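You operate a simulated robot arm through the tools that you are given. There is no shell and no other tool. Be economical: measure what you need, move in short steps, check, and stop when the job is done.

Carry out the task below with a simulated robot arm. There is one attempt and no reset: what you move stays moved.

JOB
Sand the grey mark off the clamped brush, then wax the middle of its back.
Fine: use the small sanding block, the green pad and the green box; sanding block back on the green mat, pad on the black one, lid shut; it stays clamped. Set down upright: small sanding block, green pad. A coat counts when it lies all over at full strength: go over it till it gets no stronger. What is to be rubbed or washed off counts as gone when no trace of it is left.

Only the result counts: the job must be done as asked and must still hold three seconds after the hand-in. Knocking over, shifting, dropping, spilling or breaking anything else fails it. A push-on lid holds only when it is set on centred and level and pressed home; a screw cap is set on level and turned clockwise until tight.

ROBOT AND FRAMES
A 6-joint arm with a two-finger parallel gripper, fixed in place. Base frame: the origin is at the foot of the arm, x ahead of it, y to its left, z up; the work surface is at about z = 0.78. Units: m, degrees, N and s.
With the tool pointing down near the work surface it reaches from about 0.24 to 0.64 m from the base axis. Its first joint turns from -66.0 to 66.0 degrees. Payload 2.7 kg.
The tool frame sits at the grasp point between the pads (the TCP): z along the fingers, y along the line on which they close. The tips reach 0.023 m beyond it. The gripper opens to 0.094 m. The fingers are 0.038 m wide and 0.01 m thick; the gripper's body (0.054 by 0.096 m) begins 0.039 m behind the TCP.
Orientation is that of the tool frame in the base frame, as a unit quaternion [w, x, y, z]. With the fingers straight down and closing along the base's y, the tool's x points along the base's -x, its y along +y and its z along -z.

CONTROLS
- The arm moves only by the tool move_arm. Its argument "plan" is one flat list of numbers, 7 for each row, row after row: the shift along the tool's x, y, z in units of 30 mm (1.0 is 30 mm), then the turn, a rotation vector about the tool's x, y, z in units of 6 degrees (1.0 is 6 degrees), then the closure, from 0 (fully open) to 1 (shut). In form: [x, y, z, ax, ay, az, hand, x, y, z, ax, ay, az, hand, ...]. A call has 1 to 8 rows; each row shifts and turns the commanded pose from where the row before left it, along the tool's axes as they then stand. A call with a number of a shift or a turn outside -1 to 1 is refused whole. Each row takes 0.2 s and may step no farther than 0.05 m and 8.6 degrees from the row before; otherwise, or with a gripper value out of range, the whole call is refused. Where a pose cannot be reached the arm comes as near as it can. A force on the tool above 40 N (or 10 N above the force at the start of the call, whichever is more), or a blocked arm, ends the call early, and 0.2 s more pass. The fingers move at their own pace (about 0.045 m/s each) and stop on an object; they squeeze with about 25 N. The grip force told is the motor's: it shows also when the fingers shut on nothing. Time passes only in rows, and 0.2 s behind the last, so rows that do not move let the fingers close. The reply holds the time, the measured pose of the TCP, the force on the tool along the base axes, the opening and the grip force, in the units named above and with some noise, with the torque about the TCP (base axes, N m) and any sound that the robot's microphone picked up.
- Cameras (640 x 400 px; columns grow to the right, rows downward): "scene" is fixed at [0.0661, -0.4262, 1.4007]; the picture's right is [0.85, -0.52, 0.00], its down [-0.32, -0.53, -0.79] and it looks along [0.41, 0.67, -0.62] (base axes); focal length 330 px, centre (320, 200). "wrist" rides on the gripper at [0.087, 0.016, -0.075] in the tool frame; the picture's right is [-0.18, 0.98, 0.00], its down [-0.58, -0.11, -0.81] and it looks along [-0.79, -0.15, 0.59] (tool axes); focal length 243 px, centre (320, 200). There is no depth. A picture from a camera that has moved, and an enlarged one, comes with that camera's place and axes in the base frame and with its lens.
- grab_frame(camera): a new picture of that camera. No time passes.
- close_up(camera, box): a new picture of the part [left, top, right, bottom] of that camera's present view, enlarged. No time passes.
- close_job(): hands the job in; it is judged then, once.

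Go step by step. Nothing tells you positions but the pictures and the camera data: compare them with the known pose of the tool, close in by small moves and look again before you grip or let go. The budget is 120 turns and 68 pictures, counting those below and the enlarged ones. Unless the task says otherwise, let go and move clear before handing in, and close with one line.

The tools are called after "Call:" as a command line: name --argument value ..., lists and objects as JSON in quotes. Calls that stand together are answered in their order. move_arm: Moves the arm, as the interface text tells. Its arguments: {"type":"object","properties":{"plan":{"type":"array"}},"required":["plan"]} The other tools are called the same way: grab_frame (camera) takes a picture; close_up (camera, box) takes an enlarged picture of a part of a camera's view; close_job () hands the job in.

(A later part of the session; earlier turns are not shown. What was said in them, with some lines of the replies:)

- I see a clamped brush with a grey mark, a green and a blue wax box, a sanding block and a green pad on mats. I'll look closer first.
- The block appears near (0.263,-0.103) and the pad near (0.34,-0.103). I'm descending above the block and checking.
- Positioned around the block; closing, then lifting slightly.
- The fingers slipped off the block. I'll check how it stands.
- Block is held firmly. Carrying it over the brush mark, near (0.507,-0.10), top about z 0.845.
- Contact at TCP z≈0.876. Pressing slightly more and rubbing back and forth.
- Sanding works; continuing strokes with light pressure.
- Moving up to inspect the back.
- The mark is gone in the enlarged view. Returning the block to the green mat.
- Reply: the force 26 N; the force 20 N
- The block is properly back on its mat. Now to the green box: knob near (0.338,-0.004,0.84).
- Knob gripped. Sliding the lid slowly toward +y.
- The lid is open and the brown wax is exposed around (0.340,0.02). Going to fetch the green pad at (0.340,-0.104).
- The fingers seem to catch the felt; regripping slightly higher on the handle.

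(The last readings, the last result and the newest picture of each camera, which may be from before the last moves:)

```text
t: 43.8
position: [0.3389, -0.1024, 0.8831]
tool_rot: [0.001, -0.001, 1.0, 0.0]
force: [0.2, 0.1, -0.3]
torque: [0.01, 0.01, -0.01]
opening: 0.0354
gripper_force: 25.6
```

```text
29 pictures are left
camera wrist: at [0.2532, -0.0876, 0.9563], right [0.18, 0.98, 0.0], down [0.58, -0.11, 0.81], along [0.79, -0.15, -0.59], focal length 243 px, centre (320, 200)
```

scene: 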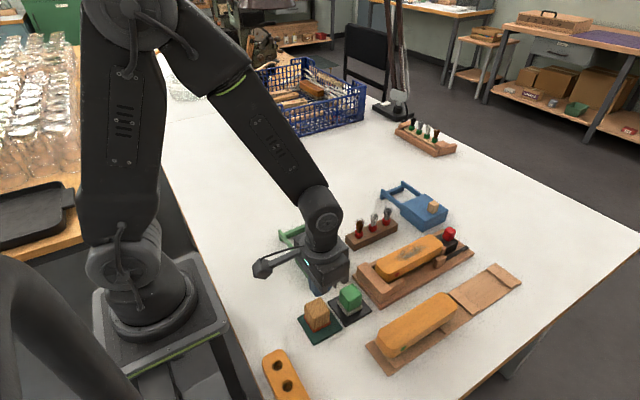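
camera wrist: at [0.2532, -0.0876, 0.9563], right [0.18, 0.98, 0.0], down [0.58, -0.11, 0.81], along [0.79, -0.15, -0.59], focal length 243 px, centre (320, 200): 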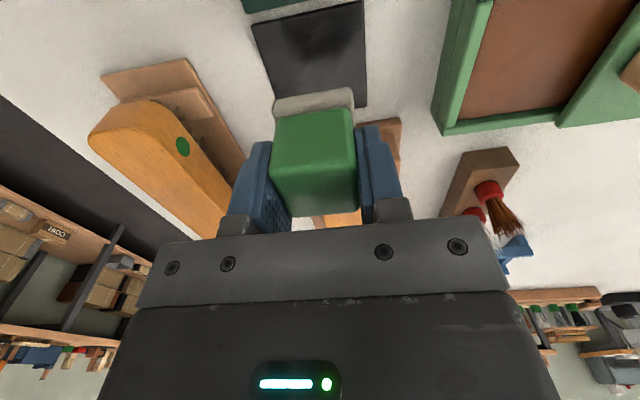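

Pad held by its handle. Moving above the wax.

Call:
move_arm --plan '[0, 0.7, -0.5, 0, 0, 0, 1, 0, 0.9, -0.3, 0, 0, 0, 1, 0, 0.9, 0, 0, 0, 0, 1, 0, 0.9, 0, 0, 0, 0, 1, 0, 0.64, 0, 0, 0, 0, 1, 0, 0, 0.6, 0, 0, 0, 1, 0, 0, 0.6, 0, 0, 0, 1]'

Call:
grab_frame --camera "wrist"

Call:
close_up --camera "scene" --box '[270, 210, 398, 290]'

```text
t: 45.4
position: [0.3383, 0.0159, 0.8705]
tool_rot: [0.001, -0.001, 1.0, 0.0]
force: [0.0, -0.2, -0.6]
torque: [0.01, -0.02, -0.02]
opening: 0.0353
gripper_force: 25.1
```

```text
28 pictures are left
camera wrist: at [0.2528, 0.0326, 0.9439], right [0.18, 0.98, 0.0], down [0.58, -0.11, 0.81], along [0.79, -0.15, -0.59], focal length 243 px, centre (320, 200)
```

wrist: 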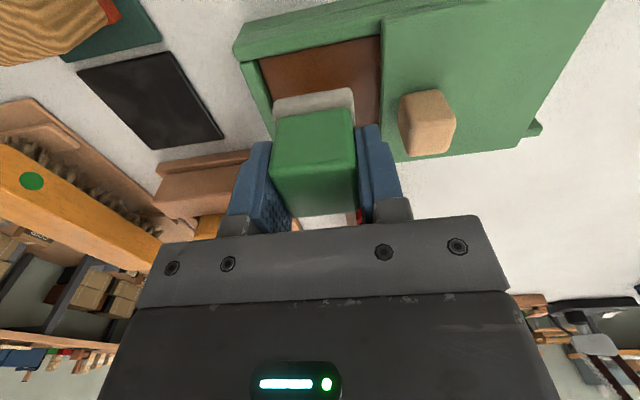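

```text
5.00 times, centred on (334, 250) of scene
camera zoom: at [0.0661, -0.4262, 1.4007], right [0.85, -0.52, 0.0], down [-0.32, -0.53, -0.79], along [0.41, 0.67, -0.62], focal length 1651 px, centre (250, -50)
```

zoom: 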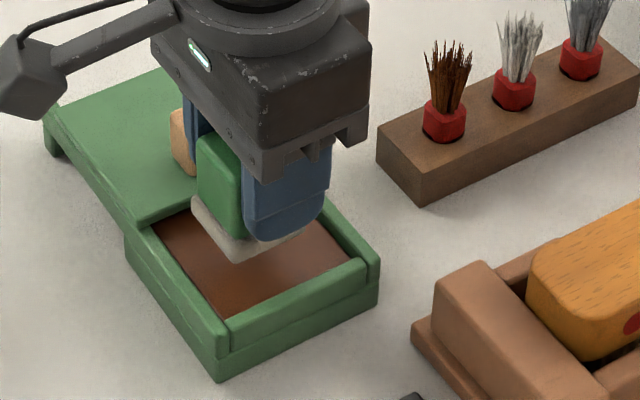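

Call:
move_arm --plan '[0, 0.08, 0.3, 0, 0, 0, 1, 0, 0, 0.2, 0, 0, 0, 1, 0, 0, 0.1, 0, 0, 0, 1]'

Call:
move_arm --plan '[0, 0, 0.1, 0, 0, 0, 1, 0, 0, 0, 0, 0, 0, 1]'

```text
t: 46.2
position: [0.3382, 0.0192, 0.853]
tool_rot: [0.0, -0.001, 1.0, 0.0]
force: [-0.1, 0.4, -0.5]
torque: [-0.02, 0.01, 0.02]
opening: 0.0351
gripper_force: 24.9
```

```text
t: 46.8
position: [0.3387, 0.0194, 0.8501]
tool_rot: [0.001, 0.0, 1.0, 0.001]
force: [-0.3, -0.1, 0.0]
torque: [0.03, 0.0, 0.0]
opening: 0.0353
gripper_force: 24.7
```

Call:
move_arm --plan '[0, 0, 0.08, 0, 0, 0, 1, 0, 0, 0, 0, 0, 0, 1]'

Call:
move_arm --plan '[0, 0, 0.08, 0, 0, 0, 1, 0, 0, 0, 0, 0, 0, 1]'

```text
t: 47.4
position: [0.3391, 0.0194, 0.8468]
tool_rot: [0.001, -0.001, 1.0, 0.0]
force: [-2.4, 0.5, 9.4]
torque: [-0.03, 0.19, 0.0]
opening: 0.0353
gripper_force: 25.7
```

```text
t: 48.0
position: [0.3399, 0.0199, 0.8465]
tool_rot: [0.001, -0.001, 1.0, 0.001]
force: [-1.0, 0.2, 18.6]
torque: [-0.09, 0.02, 0.01]
opening: 0.0354
gripper_force: 25.4
```

In contact with the wax; a short rub to load the pad, then lift.

Call:
move_arm --plan '[0.3, 0, -0.05, 0, 0, 0, 1, -0.3, 0, 0, 0, 0, 0, 1, -0.3, 0, 0, 0, 0, 0, 1, 0.3, 0, 0, 0, 0, 0, 1, 0, 0, 0, 0, 0, 0, 1]'

Call:
move_arm --plan '[0, 0, -0.3, 0, 0, 0, 1, 0, 0, -0.8, 0, 0, 0, 1, 0, 0, -0.8, 0, 0, 0, 1, 0, 0, -0.5, 0, 0, 0, 1, -0.9, -0.7, 0, 0, 0, 0, 1, -0.9, -0.7, 0, 0, 0, 0, 1, -0.9, -0.7, 0, 0, 0, 0, 1, -0.9, -0.7, 0, 0, 0, 0, 1]'

Call:
move_arm --plan '[-0.9, -0.7, 0, 0, 0, 0, 1, -1, -0.4, 0, 0, 0, 0, 1]'

Call:
grab_frame --camera "scene"

```text
t: 49.2
position: [0.3389, 0.0199, 0.8476]
tool_rot: [0.001, 0.0, 1.0, 0.002]
force: [0.1, -0.3, -0.3]
torque: [0.03, 0.03, 0.03]
opening: 0.0355
gripper_force: 24.9
```

```text
t: 51.0
position: [0.4451, -0.0623, 0.918]
tool_rot: [0.0, -0.001, 1.0, 0.001]
force: [-0.3, -0.6, -0.5]
torque: [0.06, 0.04, 0.0]
opening: 0.0352
gripper_force: 25.4
```

```text
t: 51.6
position: [0.503, -0.098, 0.9195]
tool_rot: [0.0, -0.001, 1.0, 0.001]
force: [0.3, -0.7, 0.1]
torque: [-0.02, -0.01, -0.02]
opening: 0.0357
gripper_force: 25.0
```

```text
26 pictures are left
```

scene: 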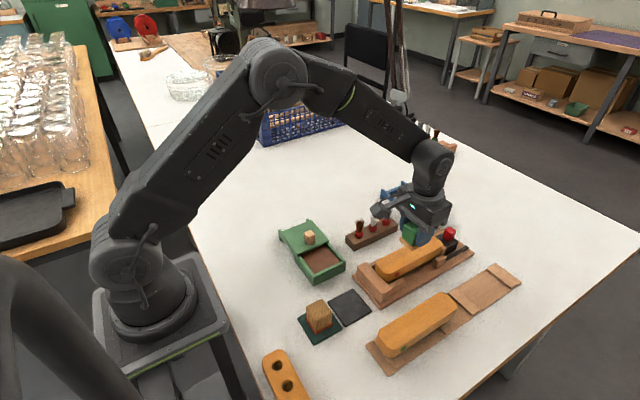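

Call:
move_arm --plan '[-0.1, 0, 0.6, 0, 0, 0, 1, 0, 0, 0.45, 0, 0, 0, 1, 0, 0, 0.07, 0, 0, 0, 1]'

Call:
move_arm --plan '[0, 0, 0.07, 0, 0, 0, 1, 0, 0, 0, 0, 0, 0, 1]'

```text
t: 52.4
position: [0.5056, -0.0962, 0.8861]
tool_rot: [0.002, -0.001, 1.0, 0.001]
force: [-0.5, -1.1, -0.8]
torque: [0.03, 0.03, 0.0]
opening: 0.0352
gripper_force: 24.8
```

```text
t: 53.0
position: [0.5067, -0.0966, 0.8845]
tool_rot: [0.002, -0.001, 1.0, 0.001]
force: [-0.5, -0.6, -0.5]
torque: [0.01, -0.02, -0.01]
opening: 0.0353
gripper_force: 24.5
```

Call:
move_arm --plan '[0, 0, 0.07, 0, 0, 0, 1, 0, 0, 0, 0, 0, 0, 1]'

Call:
move_arm --plan '[0, 0, 0.05, 0, 0, 0, 1, 0, 0, 0, 0, 0, 0, 1]'

```text
t: 53.6
position: [0.5066, -0.0971, 0.8808]
tool_rot: [0.001, -0.001, 1.0, 0.001]
force: [-1.9, -0.9, 2.7]
torque: [-0.07, -0.04, -0.05]
opening: 0.0355
gripper_force: 25.1
```

```text
t: 54.2
position: [0.5078, -0.0971, 0.8825]
tool_rot: [0.003, -0.001, 1.0, 0.001]
force: [-6.5, 2.8, 23.8]
torque: [0.08, 0.31, 0.0]
opening: 0.0357
gripper_force: 24.6
```

Call:
move_arm --plan '[0.6, 0, -0.03, 0, 0, 0, 1, 0.4, 0, 0, 0, 0, 0, 1, -0.7, 0, 0, 0, 0, 0, 1, -0.7, 0, 0, 0, 0, 0, 1, -0.5, 0, 0, 0, 0, 0, 1, 0.7, 0, 0, 0, 0, 0, 1, 0.8, 0, 0, 0, 0, 0, 1, 0.4, 0, 0, 0, 0, 0, 1]'

Call:
close_up --camera "scene" --box '[370, 220, 466, 280]'

Call:
close_up --camera "wrist" --box '[200, 0, 440, 150]'

```text
t: 56.0
position: [0.4774, -0.0947, 0.8808]
tool_rot: [0.001, -0.001, 1.0, 0.001]
force: [1.3, 0.9, 2.1]
torque: [0.0, -0.03, -0.01]
opening: 0.0354
gripper_force: 25.3
```

```text
6.67 times, centred on (418, 250) of scene
camera zoom: at [0.0661, -0.4262, 1.4007], right [0.85, -0.52, 0.0], down [-0.32, -0.53, -0.79], along [0.41, 0.67, -0.62], focal length 2201 px, centre (-333, -133)
```

zoom: 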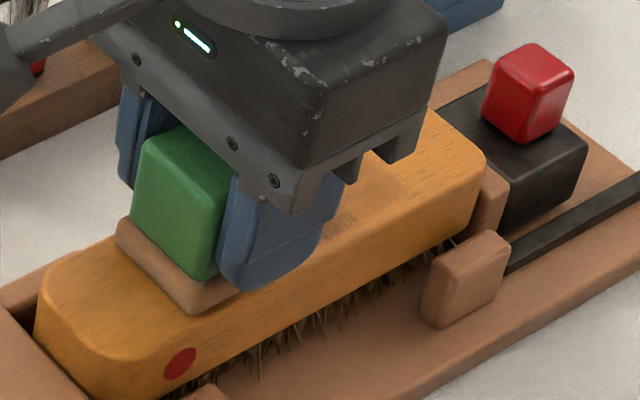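

```text
2.67 times, centred on (320, 75) of wrist
camera zoom: at [0.3921, -0.0796, 0.9531], right [0.18, 0.98, 0.0], down [0.58, -0.11, 0.81], along [0.79, -0.15, -0.59], focal length 647 px, centre (320, 533)
```

zoom: 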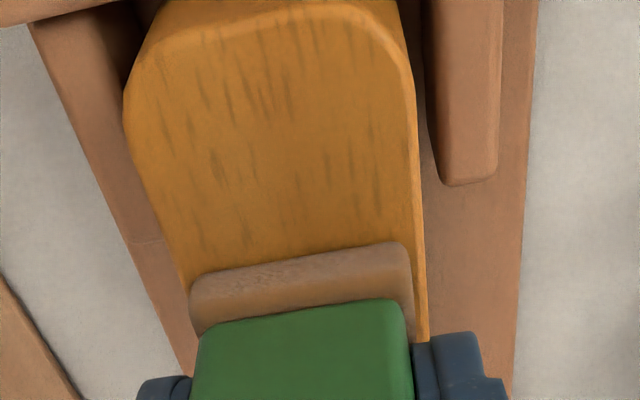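

Call:
move_arm --plan '[-0.6, 0.15, 0.04, 0, 0, 0, 1, -0.7, 0, 0, 0, 0, 0, 1, -0.7, 0, 0, 0, 0, 0, 1, 0, -0.3, 0, 0, 0, 0, 1, 0.7, 0, 0, 0, 0, 0, 1, 0.7, 0, 0, 0, 0, 0, 1, 0.6, 0, 0, 0, 0, 0, 1, 0, 0.15, 0, 0, 0, 0, 1]'

Call:
move_arm --plan '[-0.6, 0, 0, 0, 0, 0, 1, -0.7, 0, 0, 0, 0, 0, 1, -0.7, 0, 0, 0, 0, 0, 1, 0.7, 0, 0, 0, 0, 0, 1, 0.7, 0, 0, 0, 0, 0, 1, 0.6, 0, 0, 0, 0, 0, 1]'

Call:
move_arm --plan '[0, 0, -0.5, 0, 0, 0, 1, 0.4, 0.4, -0.8, 0, 0, 0, 1, 0.8, 0.8, -0.3, 0, 0, 0, 1, 0.8, 0.8, 0, 0, 0, 0, 1, 0.8, 0.8, 0, 0, 0, 0, 1, 0.8, 0.8, 0, 0, 0, 0, 1, 0.5, 0.3, 0, 0, 0, 0, 1]'

Call:
close_up --camera "scene" --box '[370, 225, 450, 275]'

```text
t: 57.8
position: [0.4766, -0.0966, 0.8796]
tool_rot: [0.002, -0.002, 1.0, 0.0]
force: [-0.9, -5.6, 13.5]
torque: [-0.25, -0.04, -0.02]
opening: 0.0358
gripper_force: 24.8
```

```text
t: 59.2
position: [0.4781, -0.0974, 0.8797]
tool_rot: [0.004, 0.0, 1.0, -0.001]
force: [7.9, 0.0, 18.5]
torque: [0.03, -0.08, 0.01]
opening: 0.0357
gripper_force: 25.0
```

```text
t: 60.8
position: [0.3539, 0.0197, 0.9277]
tool_rot: [0.001, 0.0, 1.0, 0.0]
force: [1.0, 0.3, -0.1]
torque: [0.01, -0.01, 0.02]
opening: 0.0354
gripper_force: 25.0
```

```text
8.00 times, centred on (410, 250) of scene
camera zoom: at [0.0661, -0.4262, 1.4007], right [0.85, -0.52, 0.0], down [-0.32, -0.53, -0.79], along [0.41, 0.67, -0.62], focal length 2641 px, centre (-400, -200)
```

zoom: 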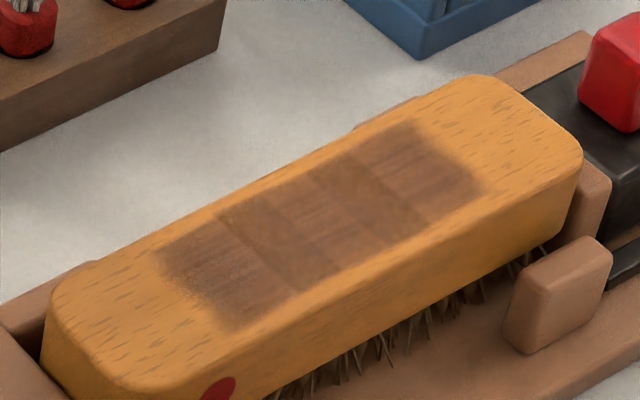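

A good brown coat, slightly banded. I'll reload the pad and go over it again.

Call:
move_arm --plan '[0.5, 0, 0.5, 0, 0, 0, 1, 0, 0, 0.9, 0, 0, 0, 1, 0, 0, 0.8, 0, 0, 0, 1, 0, 0, 0.35, 0, 0, 0, 1, 0, 0, 0.1, 0, 0, 0, 1]'

Call:
move_arm --plan '[0, 0, 0.1, 0, 0, 0, 1, 0, 0, 0, 0, 0, 0, 1]'

```text
t: 62.0
position: [0.3395, 0.0206, 0.8455]
tool_rot: [0.001, -0.001, 1.0, 0.002]
force: [0.6, -0.6, -0.5]
torque: [0.03, -0.01, -0.01]
opening: 0.0356
gripper_force: 24.9
```

```text
t: 62.6
position: [0.339, 0.0194, 0.8457]
tool_rot: [0.001, -0.001, 1.0, 0.001]
force: [-0.3, -0.6, -0.4]
torque: [-0.01, 0.01, 0.02]
opening: 0.0356
gripper_force: 25.4
```

Call:
move_arm --plan '[0, 0, 0.07, 0, 0, 0, 1, 0, 0, 0, 0, 0, 0, 1]'

```text
t: 63.2
position: [0.3378, 0.0206, 0.8437]
tool_rot: [0.002, -0.002, 1.0, 0.001]
force: [-7.5, -5.1, 39.3]
torque: [-0.15, 0.55, 0.04]
opening: 0.0355
gripper_force: 25.3
```

Call:
move_arm --plan '[0, 0, -0.05, 0, 0, 0, 1, 0.25, 0, 0, 0, 0, 0, 1, -0.25, 0, 0, 0, 0, 0, 1, -0.25, 0, 0, 0, 0, 0, 1, 0.25, 0, 0, 0, 0, 0, 1]'

Call:
move_arm --plan '[0, 0, -0.3, 0, 0, 0, 1, 0, 0, -0.8, 0, 0, 0, 1, 0, 0, -0.8, 0, 0, 0, 1, 0, 0, -0.5, 0, 0, 0, 1, -0.9, -0.7, 0, 0, 0, 0, 1, -0.9, -0.7, 0, 0, 0, 0, 1, -0.9, -0.7, 0, 0, 0, 0, 1, -0.9, -0.7, 0, 0, 0, 0, 1]'

Call:
move_arm --plan '[-0.9, -0.7, 0, 0, 0, 0, 1, -1, -0.4, 0, 0, 0, 0, 1, -0.1, 0, 0.6, 0, 0, 0, 1, 0, 0, 0.45, 0, 0, 0, 1, 0, 0, 0.1, 0, 0, 0, 1]'

```text
t: 64.4
position: [0.3391, 0.0206, 0.844]
tool_rot: [0.001, 0.0, 1.0, 0.0]
force: [4.4, -1.3, 9.6]
torque: [-0.03, -0.02, 0.02]
opening: 0.0355
gripper_force: 24.9
```

```text
t: 66.2
position: [0.4469, -0.0634, 0.9173]
tool_rot: [0.001, 0.0, 1.0, 0.001]
force: [0.2, 0.5, -0.1]
torque: [-0.02, 0.0, -0.01]
opening: 0.0353
gripper_force: 24.9
```

```text
t: 67.4
position: [0.5075, -0.0954, 0.8805]
tool_rot: [0.0, 0.0, 1.0, 0.001]
force: [1.0, 0.3, -0.3]
torque: [0.0, 0.02, 0.05]
opening: 0.0353
gripper_force: 25.8
```

Call:
move_arm --plan '[0, 0, 0.06, 0, 0, 0, 1, 0, 0, 0, 0, 0, 0, 1]'

Call:
move_arm --plan '[0, 0, 0.04, 0, 0, 0, 1, 0, 0, 0, 0, 0, 0, 1]'

```text
t: 68.0
position: [0.5069, -0.0965, 0.8801]
tool_rot: [0.001, 0.0, 1.0, 0.0]
force: [-0.2, 0.4, 0.4]
torque: [-0.01, -0.02, 0.03]
opening: 0.0358
gripper_force: 25.2
```

```text
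t: 68.6
position: [0.5077, -0.0953, 0.8789]
tool_rot: [0.002, -0.001, 1.0, 0.001]
force: [-5.5, 3.9, 17.2]
torque: [0.11, 0.33, -0.08]
opening: 0.0356
gripper_force: 25.1
```

Call:
move_arm --plan '[0.6, 0, 0, 0, 0, 0, 1, 0.6, 0, 0, 0, 0, 0, 1, -0.6, 0, 0, 0, 0, 0, 1, -0.6, 0, 0, 0, 0, 0, 1, -0.6, 0, 0, 0, 0, 0, 1, -0.6, 0, 0, 0, 0, 0, 1, 0.6, 0, 0, 0, 0, 0, 1, 0.6, 0, 0, 0, 0, 0, 1]'

Call:
move_arm --plan '[0.4, 0.12, 0.02, 0, 0, 0, 1, 0.6, 0, 0, 0, 0, 0, 1, -0.5, 0, 0, 0, 0, 0, 1, -0.5, 0, 0, 0, 0, 0, 1, -0.5, 0, 0, 0, 0, 0, 1, -0.5, 0, 0, 0, 0, 0, 1, 0.5, -0.24, 0, 0, 0, 0, 1, 0.5, 0, 0, 0, 0, 0, 1]'

Call:
move_arm --plan '[0.5, 0, 0, 0, 0, 0, 1, 0.5, 0, 0, 0, 0, 0, 1, -0.6, 0, 0, 0, 0, 0, 1, -0.6, 0, 0, 0, 0, 0, 1, -0.6, 0.12, 0, 0, 0, 0, 1, -0.4, 0, 0, 0, 0, 0, 1, 0.6, 0, 0, 0, 0, 0, 1, 0.6, 0, 0, 0, 0, 0, 1]'

Call:
move_arm --plan '[0.6, 0, -0.5, 0, 0, 0, 1, 0.8, 0.6, -0.8, 0, 0, 0, 1, 0.8, 0.8, -0.3, 0, 0, 0, 1, 0.8, 0.8, 0, 0, 0, 0, 1, 0.8, 0.8, 0, 0, 0, 0, 1, 0.8, 0.7, 0, 0, 0, 0, 1]'

Call:
close_up --camera "scene" --box '[370, 225, 450, 275]'

```text
t: 70.4
position: [0.5101, -0.0975, 0.8804]
tool_rot: [0.006, -0.001, 1.0, 0.001]
force: [9.9, 0.9, 23.1]
torque: [0.04, -0.04, 0.0]
opening: 0.0356
gripper_force: 25.3
```

```text
t: 72.2
position: [0.5082, -0.1009, 0.8793]
tool_rot: [0.004, 0.0, 1.0, -0.001]
force: [9.0, -0.4, 19.7]
torque: [0.09, -0.07, -0.01]
opening: 0.0354
gripper_force: 24.7
```

```text
t: 74.0
position: [0.5088, -0.0956, 0.8799]
tool_rot: [0.003, -0.001, 1.0, 0.001]
force: [7.1, -0.1, 14.5]
torque: [0.04, -0.15, 0.0]
opening: 0.0353
gripper_force: 24.7
```

```text
t: 75.4
position: [0.3682, 0.0154, 0.9254]
tool_rot: [0.001, 0.0, 1.0, 0.001]
force: [-0.6, 0.1, 1.2]
torque: [-0.02, -0.01, 0.01]
opening: 0.0356
gripper_force: 24.6
```

```text
8.00 times, centred on (410, 250) of scene
camera zoom: at [0.0661, -0.4262, 1.4007], right [0.85, -0.52, 0.0], down [-0.32, -0.53, -0.79], along [0.41, 0.67, -0.62], focal length 2641 px, centre (-400, -200)
```

zoom: 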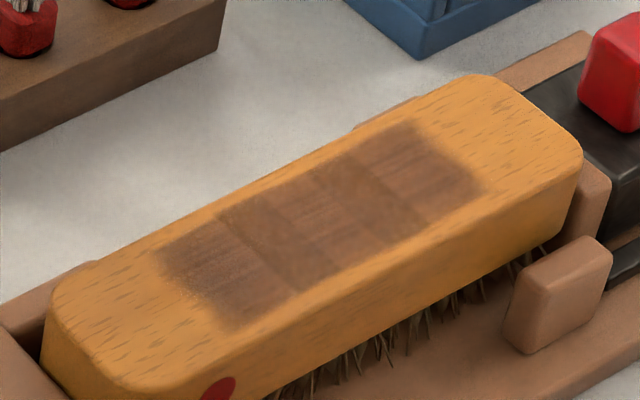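

The coat looks unchanged from the last pass (saturated). One tighter look to confirm evenness.

Call:
close_up --camera "scene" --box '[386, 236, 434, 266]'

```text
13.33 times, centred on (410, 251) of scene
camera zoom: at [0.0661, -0.4262, 1.4007], right [0.85, -0.52, 0.0], down [-0.32, -0.53, -0.79], along [0.41, 0.67, -0.62], focal length 4402 px, centre (-880, -480)
```

zoom: 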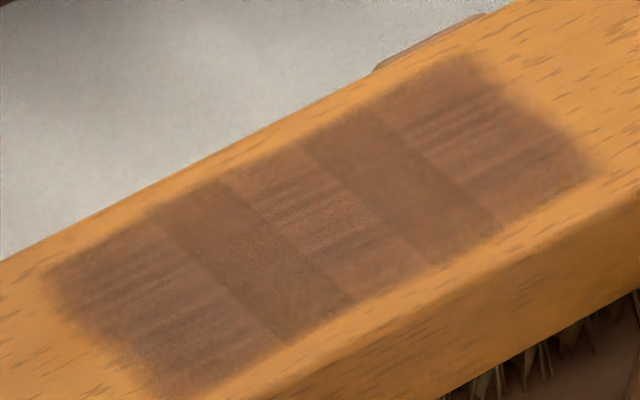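

The coat is even and saturated across its whole field. Returning the pad to the black mat.

Call:
move_arm --plan '[0.97, 0, 0, 0, 0, 0, 1, 0, -1, 0, 0, 0, 0, 1, 0, -1, 0, 0, 0, 0, 1, 0, -1, 0, 0, 0, 0, 1, 0, -0.97, 0, 0, 0, 0, 1, 0, 0, 0.9, 0, 0, 0, 1, 0, 0, 0.9, 0, 0, 0, 1, 0, 0, 0.9, 0, 0, 0, 1]'

Call:
close_up --camera "wrist" --box '[200, 0, 440, 150]'

Call:
close_up --camera "scene" --box '[290, 250, 418, 330]'

```text
t: 77.2
position: [0.3408, -0.1069, 0.8462]
tool_rot: [0.001, -0.001, 1.0, 0.001]
force: [0.4, 0.5, -0.1]
torque: [-0.02, -0.02, 0.03]
opening: 0.0353
gripper_force: 24.7
```

```text
2.67 times, centred on (320, 75) of wrist
camera zoom: at [0.2546, -0.0909, 0.9183], right [0.18, 0.98, 0.0], down [0.58, -0.11, 0.81], along [0.79, -0.15, -0.59], focal length 647 px, centre (320, 533)
```

zoom: 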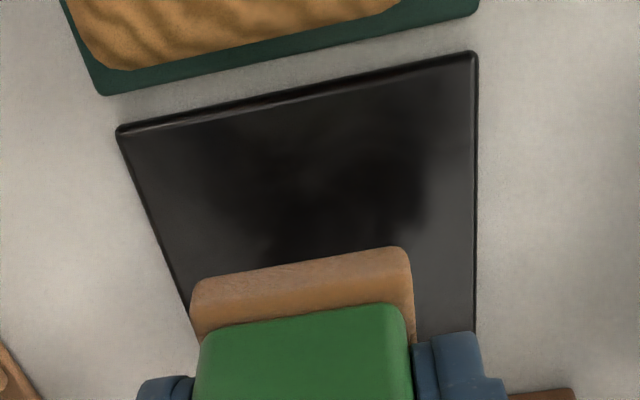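

```text
5.00 times, centred on (354, 290) of scene
camera zoom: at [0.0661, -0.4262, 1.4007], right [0.85, -0.52, 0.0], down [-0.32, -0.53, -0.79], along [0.41, 0.67, -0.62], focal length 1651 px, centre (150, -250)
```

zoom: 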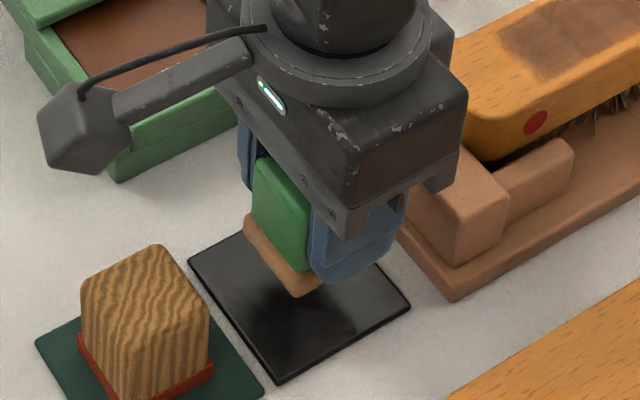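

Call:
move_arm --plan '[0.04, 0.1, 0.5, 0, 0, 0, 1, 0, 0, 0.25, 0, 0, 0, 1, 0, 0, 0.1, 0, 0, 0, 1]'

Call:
move_arm --plan '[0, 0, 0.04, 0, 0, 0, 1, 0, 0, 0, 0, 0, 0, 1]'

```text
t: 78.0
position: [0.3385, -0.1012, 0.8187]
tool_rot: [0.002, -0.001, 1.0, 0.001]
force: [0.2, -0.1, 0.3]
torque: [0.02, 0.01, -0.03]
opening: 0.0355
gripper_force: 24.8
```

```text
t: 78.6
position: [0.3394, -0.1016, 0.8188]
tool_rot: [0.001, -0.001, 1.0, 0.001]
force: [-3.9, 1.9, 14.1]
torque: [-0.03, 0.13, -0.03]
opening: 0.0355
gripper_force: 24.6
```

Contact with the mat. Releasing and lifting straight up.

Call:
move_arm --plan '[0, 0, -0.02, 0, 0, 0, 1, 0, 0, 0, 0, 0, 0, 0.4, 0, 0, 0, 0, 0, 0, 0.2, 0, 0, 0, 0, 0, 0, 0, 0, 0, 0, 0, 0, 0, 0]'

Call:
move_arm --plan '[0, 0, -0.3, 0, 0, 0, 0, 0, 0, -0.6, 0, 0, 0, 0, 0, 0, -0.9, 0, 0, 0, 0, 0, 0, -0.9, 0, 0, 0, 0, 0, 0, -0.9, 0, 0, 0, 0]'

Call:
move_arm --plan '[0.03, 1, 0, 0, 0, 0, 0, 0, 1, 0, 0, 0, 0, 0, 0, 1, 0, 0, 0, 0, 0, 0, 1, 0, 0, 0, 0, 0, 0, 1, 0, 0, 0, 0, 0, 0, 0.75, 0, 0, 0, 0, 0]'

Call:
grab_frame --camera "wrist"

Call:
close_up --camera "scene" --box '[290, 250, 418, 330]'

```text
t: 79.8
position: [0.339, -0.1014, 0.8186]
tool_rot: [0.001, -0.001, 1.0, 0.002]
force: [0.3, -0.2, -0.6]
torque: [0.02, -0.06, -0.03]
opening: 0.094
gripper_force: 0.1
```

```text
t: 81.0
position: [0.3385, -0.1025, 0.9271]
tool_rot: [0.0, 0.0, 1.0, 0.0]
force: [0.3, 0.0, 0.2]
torque: [0.0, 0.01, 0.01]
opening: 0.0939
gripper_force: 0.1
```

```text
t: 82.4
position: [0.3358, 0.0706, 0.9272]
tool_rot: [0.001, 0.0, 1.0, 0.001]
force: [0.3, 0.5, -0.7]
torque: [0.02, 0.01, -0.01]
opening: 0.0938
gripper_force: 0.1
```

```text
18 pictures are left
camera wrist: at [0.2509, 0.0857, 1.0002], right [0.18, 0.98, 0.0], down [0.58, -0.11, 0.81], along [0.79, -0.15, -0.59], focal length 243 px, centre (320, 200)
```

wrist: 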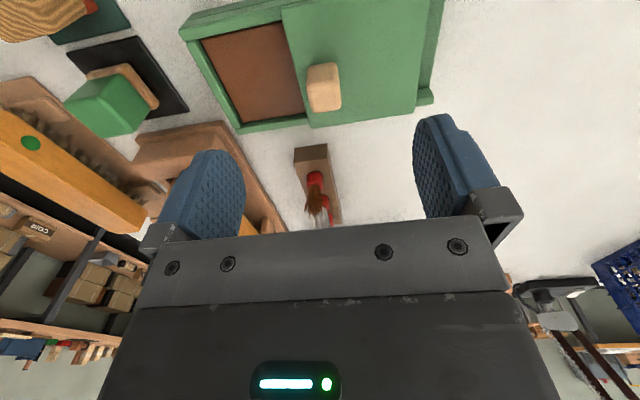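

```text
5.00 times, centred on (354, 290) of scene
camera zoom: at [0.0661, -0.4262, 1.4007], right [0.85, -0.52, 0.0], down [-0.32, -0.53, -0.79], along [0.41, 0.67, -0.62], focal length 1651 px, centre (150, -250)
```

zoom: 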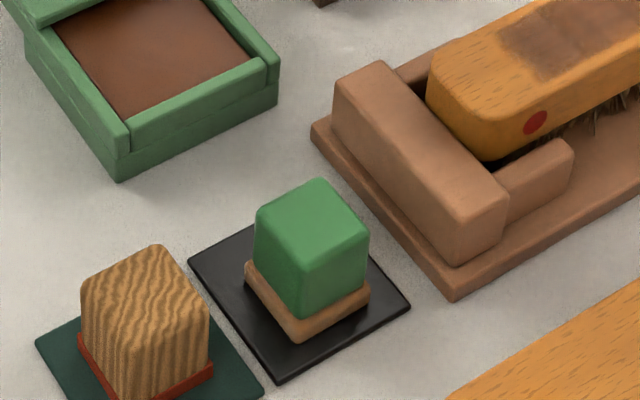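

Pad stands upright on its mat. Now regripping the knob to slide the lid shut.

Call:
move_arm --plan '[-0.08, 0.03, 0.9, 0, 0, 0, 0, 0, 0, 0.9, 0, 0, 0, 0, 0, 0, 0.72, 0, 0, 0, 0, 0, 0, 0, 0, 0, 0, 0.5, 0, 0, 0, 0, 0, 0, 1, 0, 0, 0, 0, 0, 0, 1, 0, 0, 0, 0, 0, 0, 1, 0, 0, 0, 0, 0, 0, 1]'

Call:
move_arm --plan '[0, -0.3, 0, 0, 0, 0, 1, 0, -0.4, 0, 0, 0, 0, 1, 0, -0.4, 0, 0, 0, 0, 1, 0, -0.4, 0, 0, 0, 0, 1, 0, -0.4, 0, 0, 0, 0, 1, 0, -0.3, 0, 0, 0, 0, 1]'

Call:
close_up --camera "scene" --box '[270, 210, 398, 290]'

```text
t: 84.2
position: [0.3396, 0.0702, 0.8518]
tool_rot: [0.0, -0.001, 1.0, 0.001]
force: [1.3, -0.3, -2.5]
torque: [-0.09, -0.05, -0.14]
opening: 0.0216
gripper_force: 39.0
```

```text
t: 85.6
position: [0.3403, 0.0044, 0.8509]
tool_rot: [0.0, -0.002, 1.0, 0.001]
force: [-4.8, -0.1, 12.3]
torque: [-0.11, 1.48, -0.14]
opening: 0.0217
gripper_force: 45.1
```

```text
5.00 times, centred on (334, 250) of scene
camera zoom: at [0.0659, -0.4262, 1.4007], right [0.85, -0.52, 0.0], down [-0.32, -0.53, -0.79], along [0.41, 0.67, -0.62], focal length 1651 px, centre (250, -50)
```

zoom: 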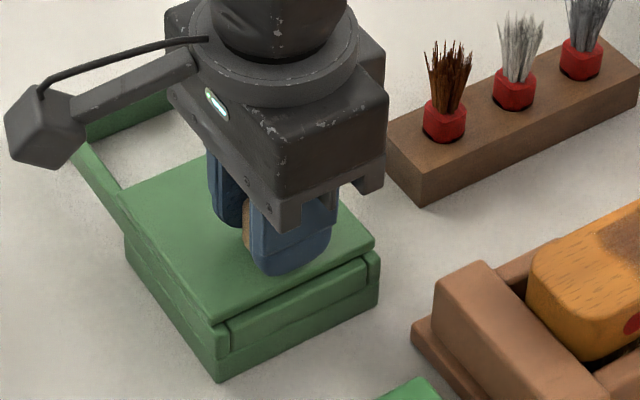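

Call:
move_arm --plan '[0, -0.1, 0, 0, 0, 0, 1, 0, -0.05, 0, 0, 0, 0, 1, 0, 0, 0, 0, 0, 0, 1]'

Call:
move_arm --plan '[0, -0.04, 0, 0, 0, 0, 1, 0, 0, 0, 0, 0, 0, 1]'

Call:
close_up --camera "scene" --box '[270, 210, 398, 290]'

```text
t: 86.4
position: [0.3403, 0.0015, 0.8527]
tool_rot: [0.001, -0.001, 1.0, 0.001]
force: [-8.7, -0.4, 19.6]
torque: [-0.06, 0.93, -0.07]
opening: 0.0216
gripper_force: 45.1
```

```text
t: 87.0
position: [0.3394, 0.0001, 0.8512]
tool_rot: [0.001, -0.001, 1.0, 0.001]
force: [-15.3, 5.3, 28.2]
torque: [0.02, 0.08, -0.08]
opening: 0.0216
gripper_force: 44.9
```

```text
5.00 times, centred on (334, 250) of scene
camera zoom: at [0.0654, -0.4261, 1.4007], right [0.85, -0.52, 0.0], down [-0.32, -0.53, -0.79], along [0.41, 0.67, -0.62], focal length 1651 px, centre (250, -50)
```

zoom: 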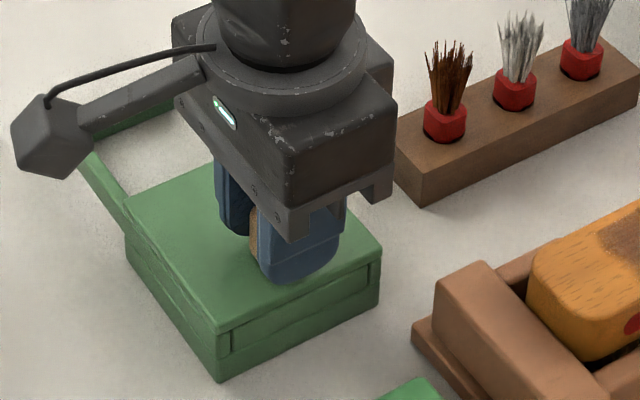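

The lid has met its stop and is flush. Releasing and moving clear.

Call:
move_arm --plan '[0, 0, 0, 0, 0, 0, 0.6, 0, 0, 0, 0, 0, 0, 0.4, 0, 0, 0, 0, 0, 0, 0.2, 0, 0, -0.3, 0, 0, 0, 0.2, 0, 0, -1, 0, 0, 0, 0.2, 0, 0, -1, 0, 0, 0, 0.2, 0, 0, -1, 0, 0, 0, 0.2, 0.5, 0.8, -0.8, 0, 0, 0, 0.2]'

Call:
move_arm --plan '[0.4, 0.9, -0.6, 0, 0, 0, 0.2, 0, 1, -0.5, 0, 0, 0, 0.2, 0, 1, -0.3, 0, 0, 0, 0.2, 0, 1, 0, 0, 0, 0, 0.2]'

Call:
close_up --camera "scene" --box '[270, 200, 430, 300]'

Call:
close_up --camera "scene" --box '[290, 220, 482, 340]'

```text
t: 88.8
position: [0.3246, 0.0236, 0.9755]
tool_rot: [0.001, -0.001, 1.0, 0.001]
force: [0.1, -0.1, 0.5]
torque: [-0.06, 0.0, 0.02]
opening: 0.0752
gripper_force: 0.0
```

```text
t: 89.8
position: [0.3115, 0.1423, 1.0171]
tool_rot: [0.001, 0.0, 1.0, 0.001]
force: [0.2, 1.5, -0.1]
torque: [-0.02, 0.04, -0.02]
opening: 0.0755
gripper_force: 0.0
```

```text
4.00 times, centred on (350, 250) of scene
camera zoom: at [0.0661, -0.4262, 1.4007], right [0.85, -0.52, 0.0], down [-0.32, -0.53, -0.79], along [0.41, 0.67, -0.62], focal length 1321 px, centre (200, 0)
```

zoom: 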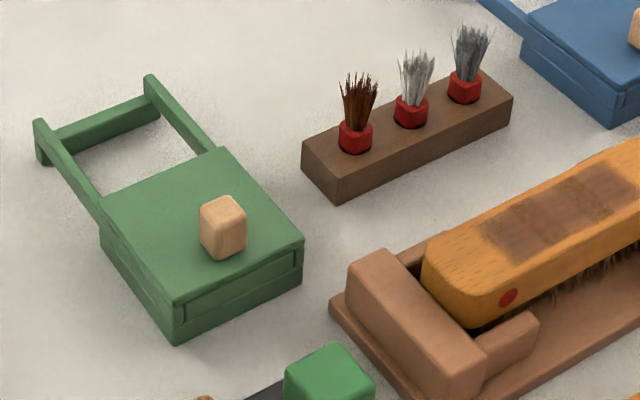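

```text
3.33 times, centred on (386, 280) of scene
camera zoom: at [0.0661, -0.4262, 1.4007], right [0.85, -0.52, 0.0], down [-0.32, -0.53, -0.79], along [0.41, 0.67, -0.62], focal length 1100 px, centre (100, -67)
```

zoom: 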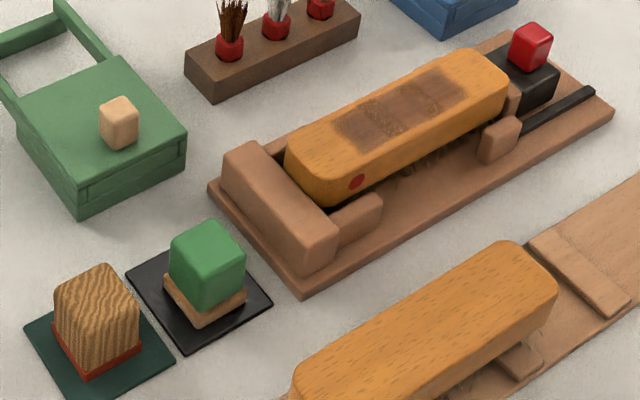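

The lid is shut, the block and pad stand upright on their mats, and the brush is still clamped with the mark gone and the middle waxed. The arm is clear, so I'm handing in.

Call:
close_job

```text
The job is handed in.
```

The job is handed in. The grey mark is sanded off and the middle of the brush's back is waxed; a second waxing pass made the coat no stronger. The lid is shut, and the block and pad stand upright on their mats.
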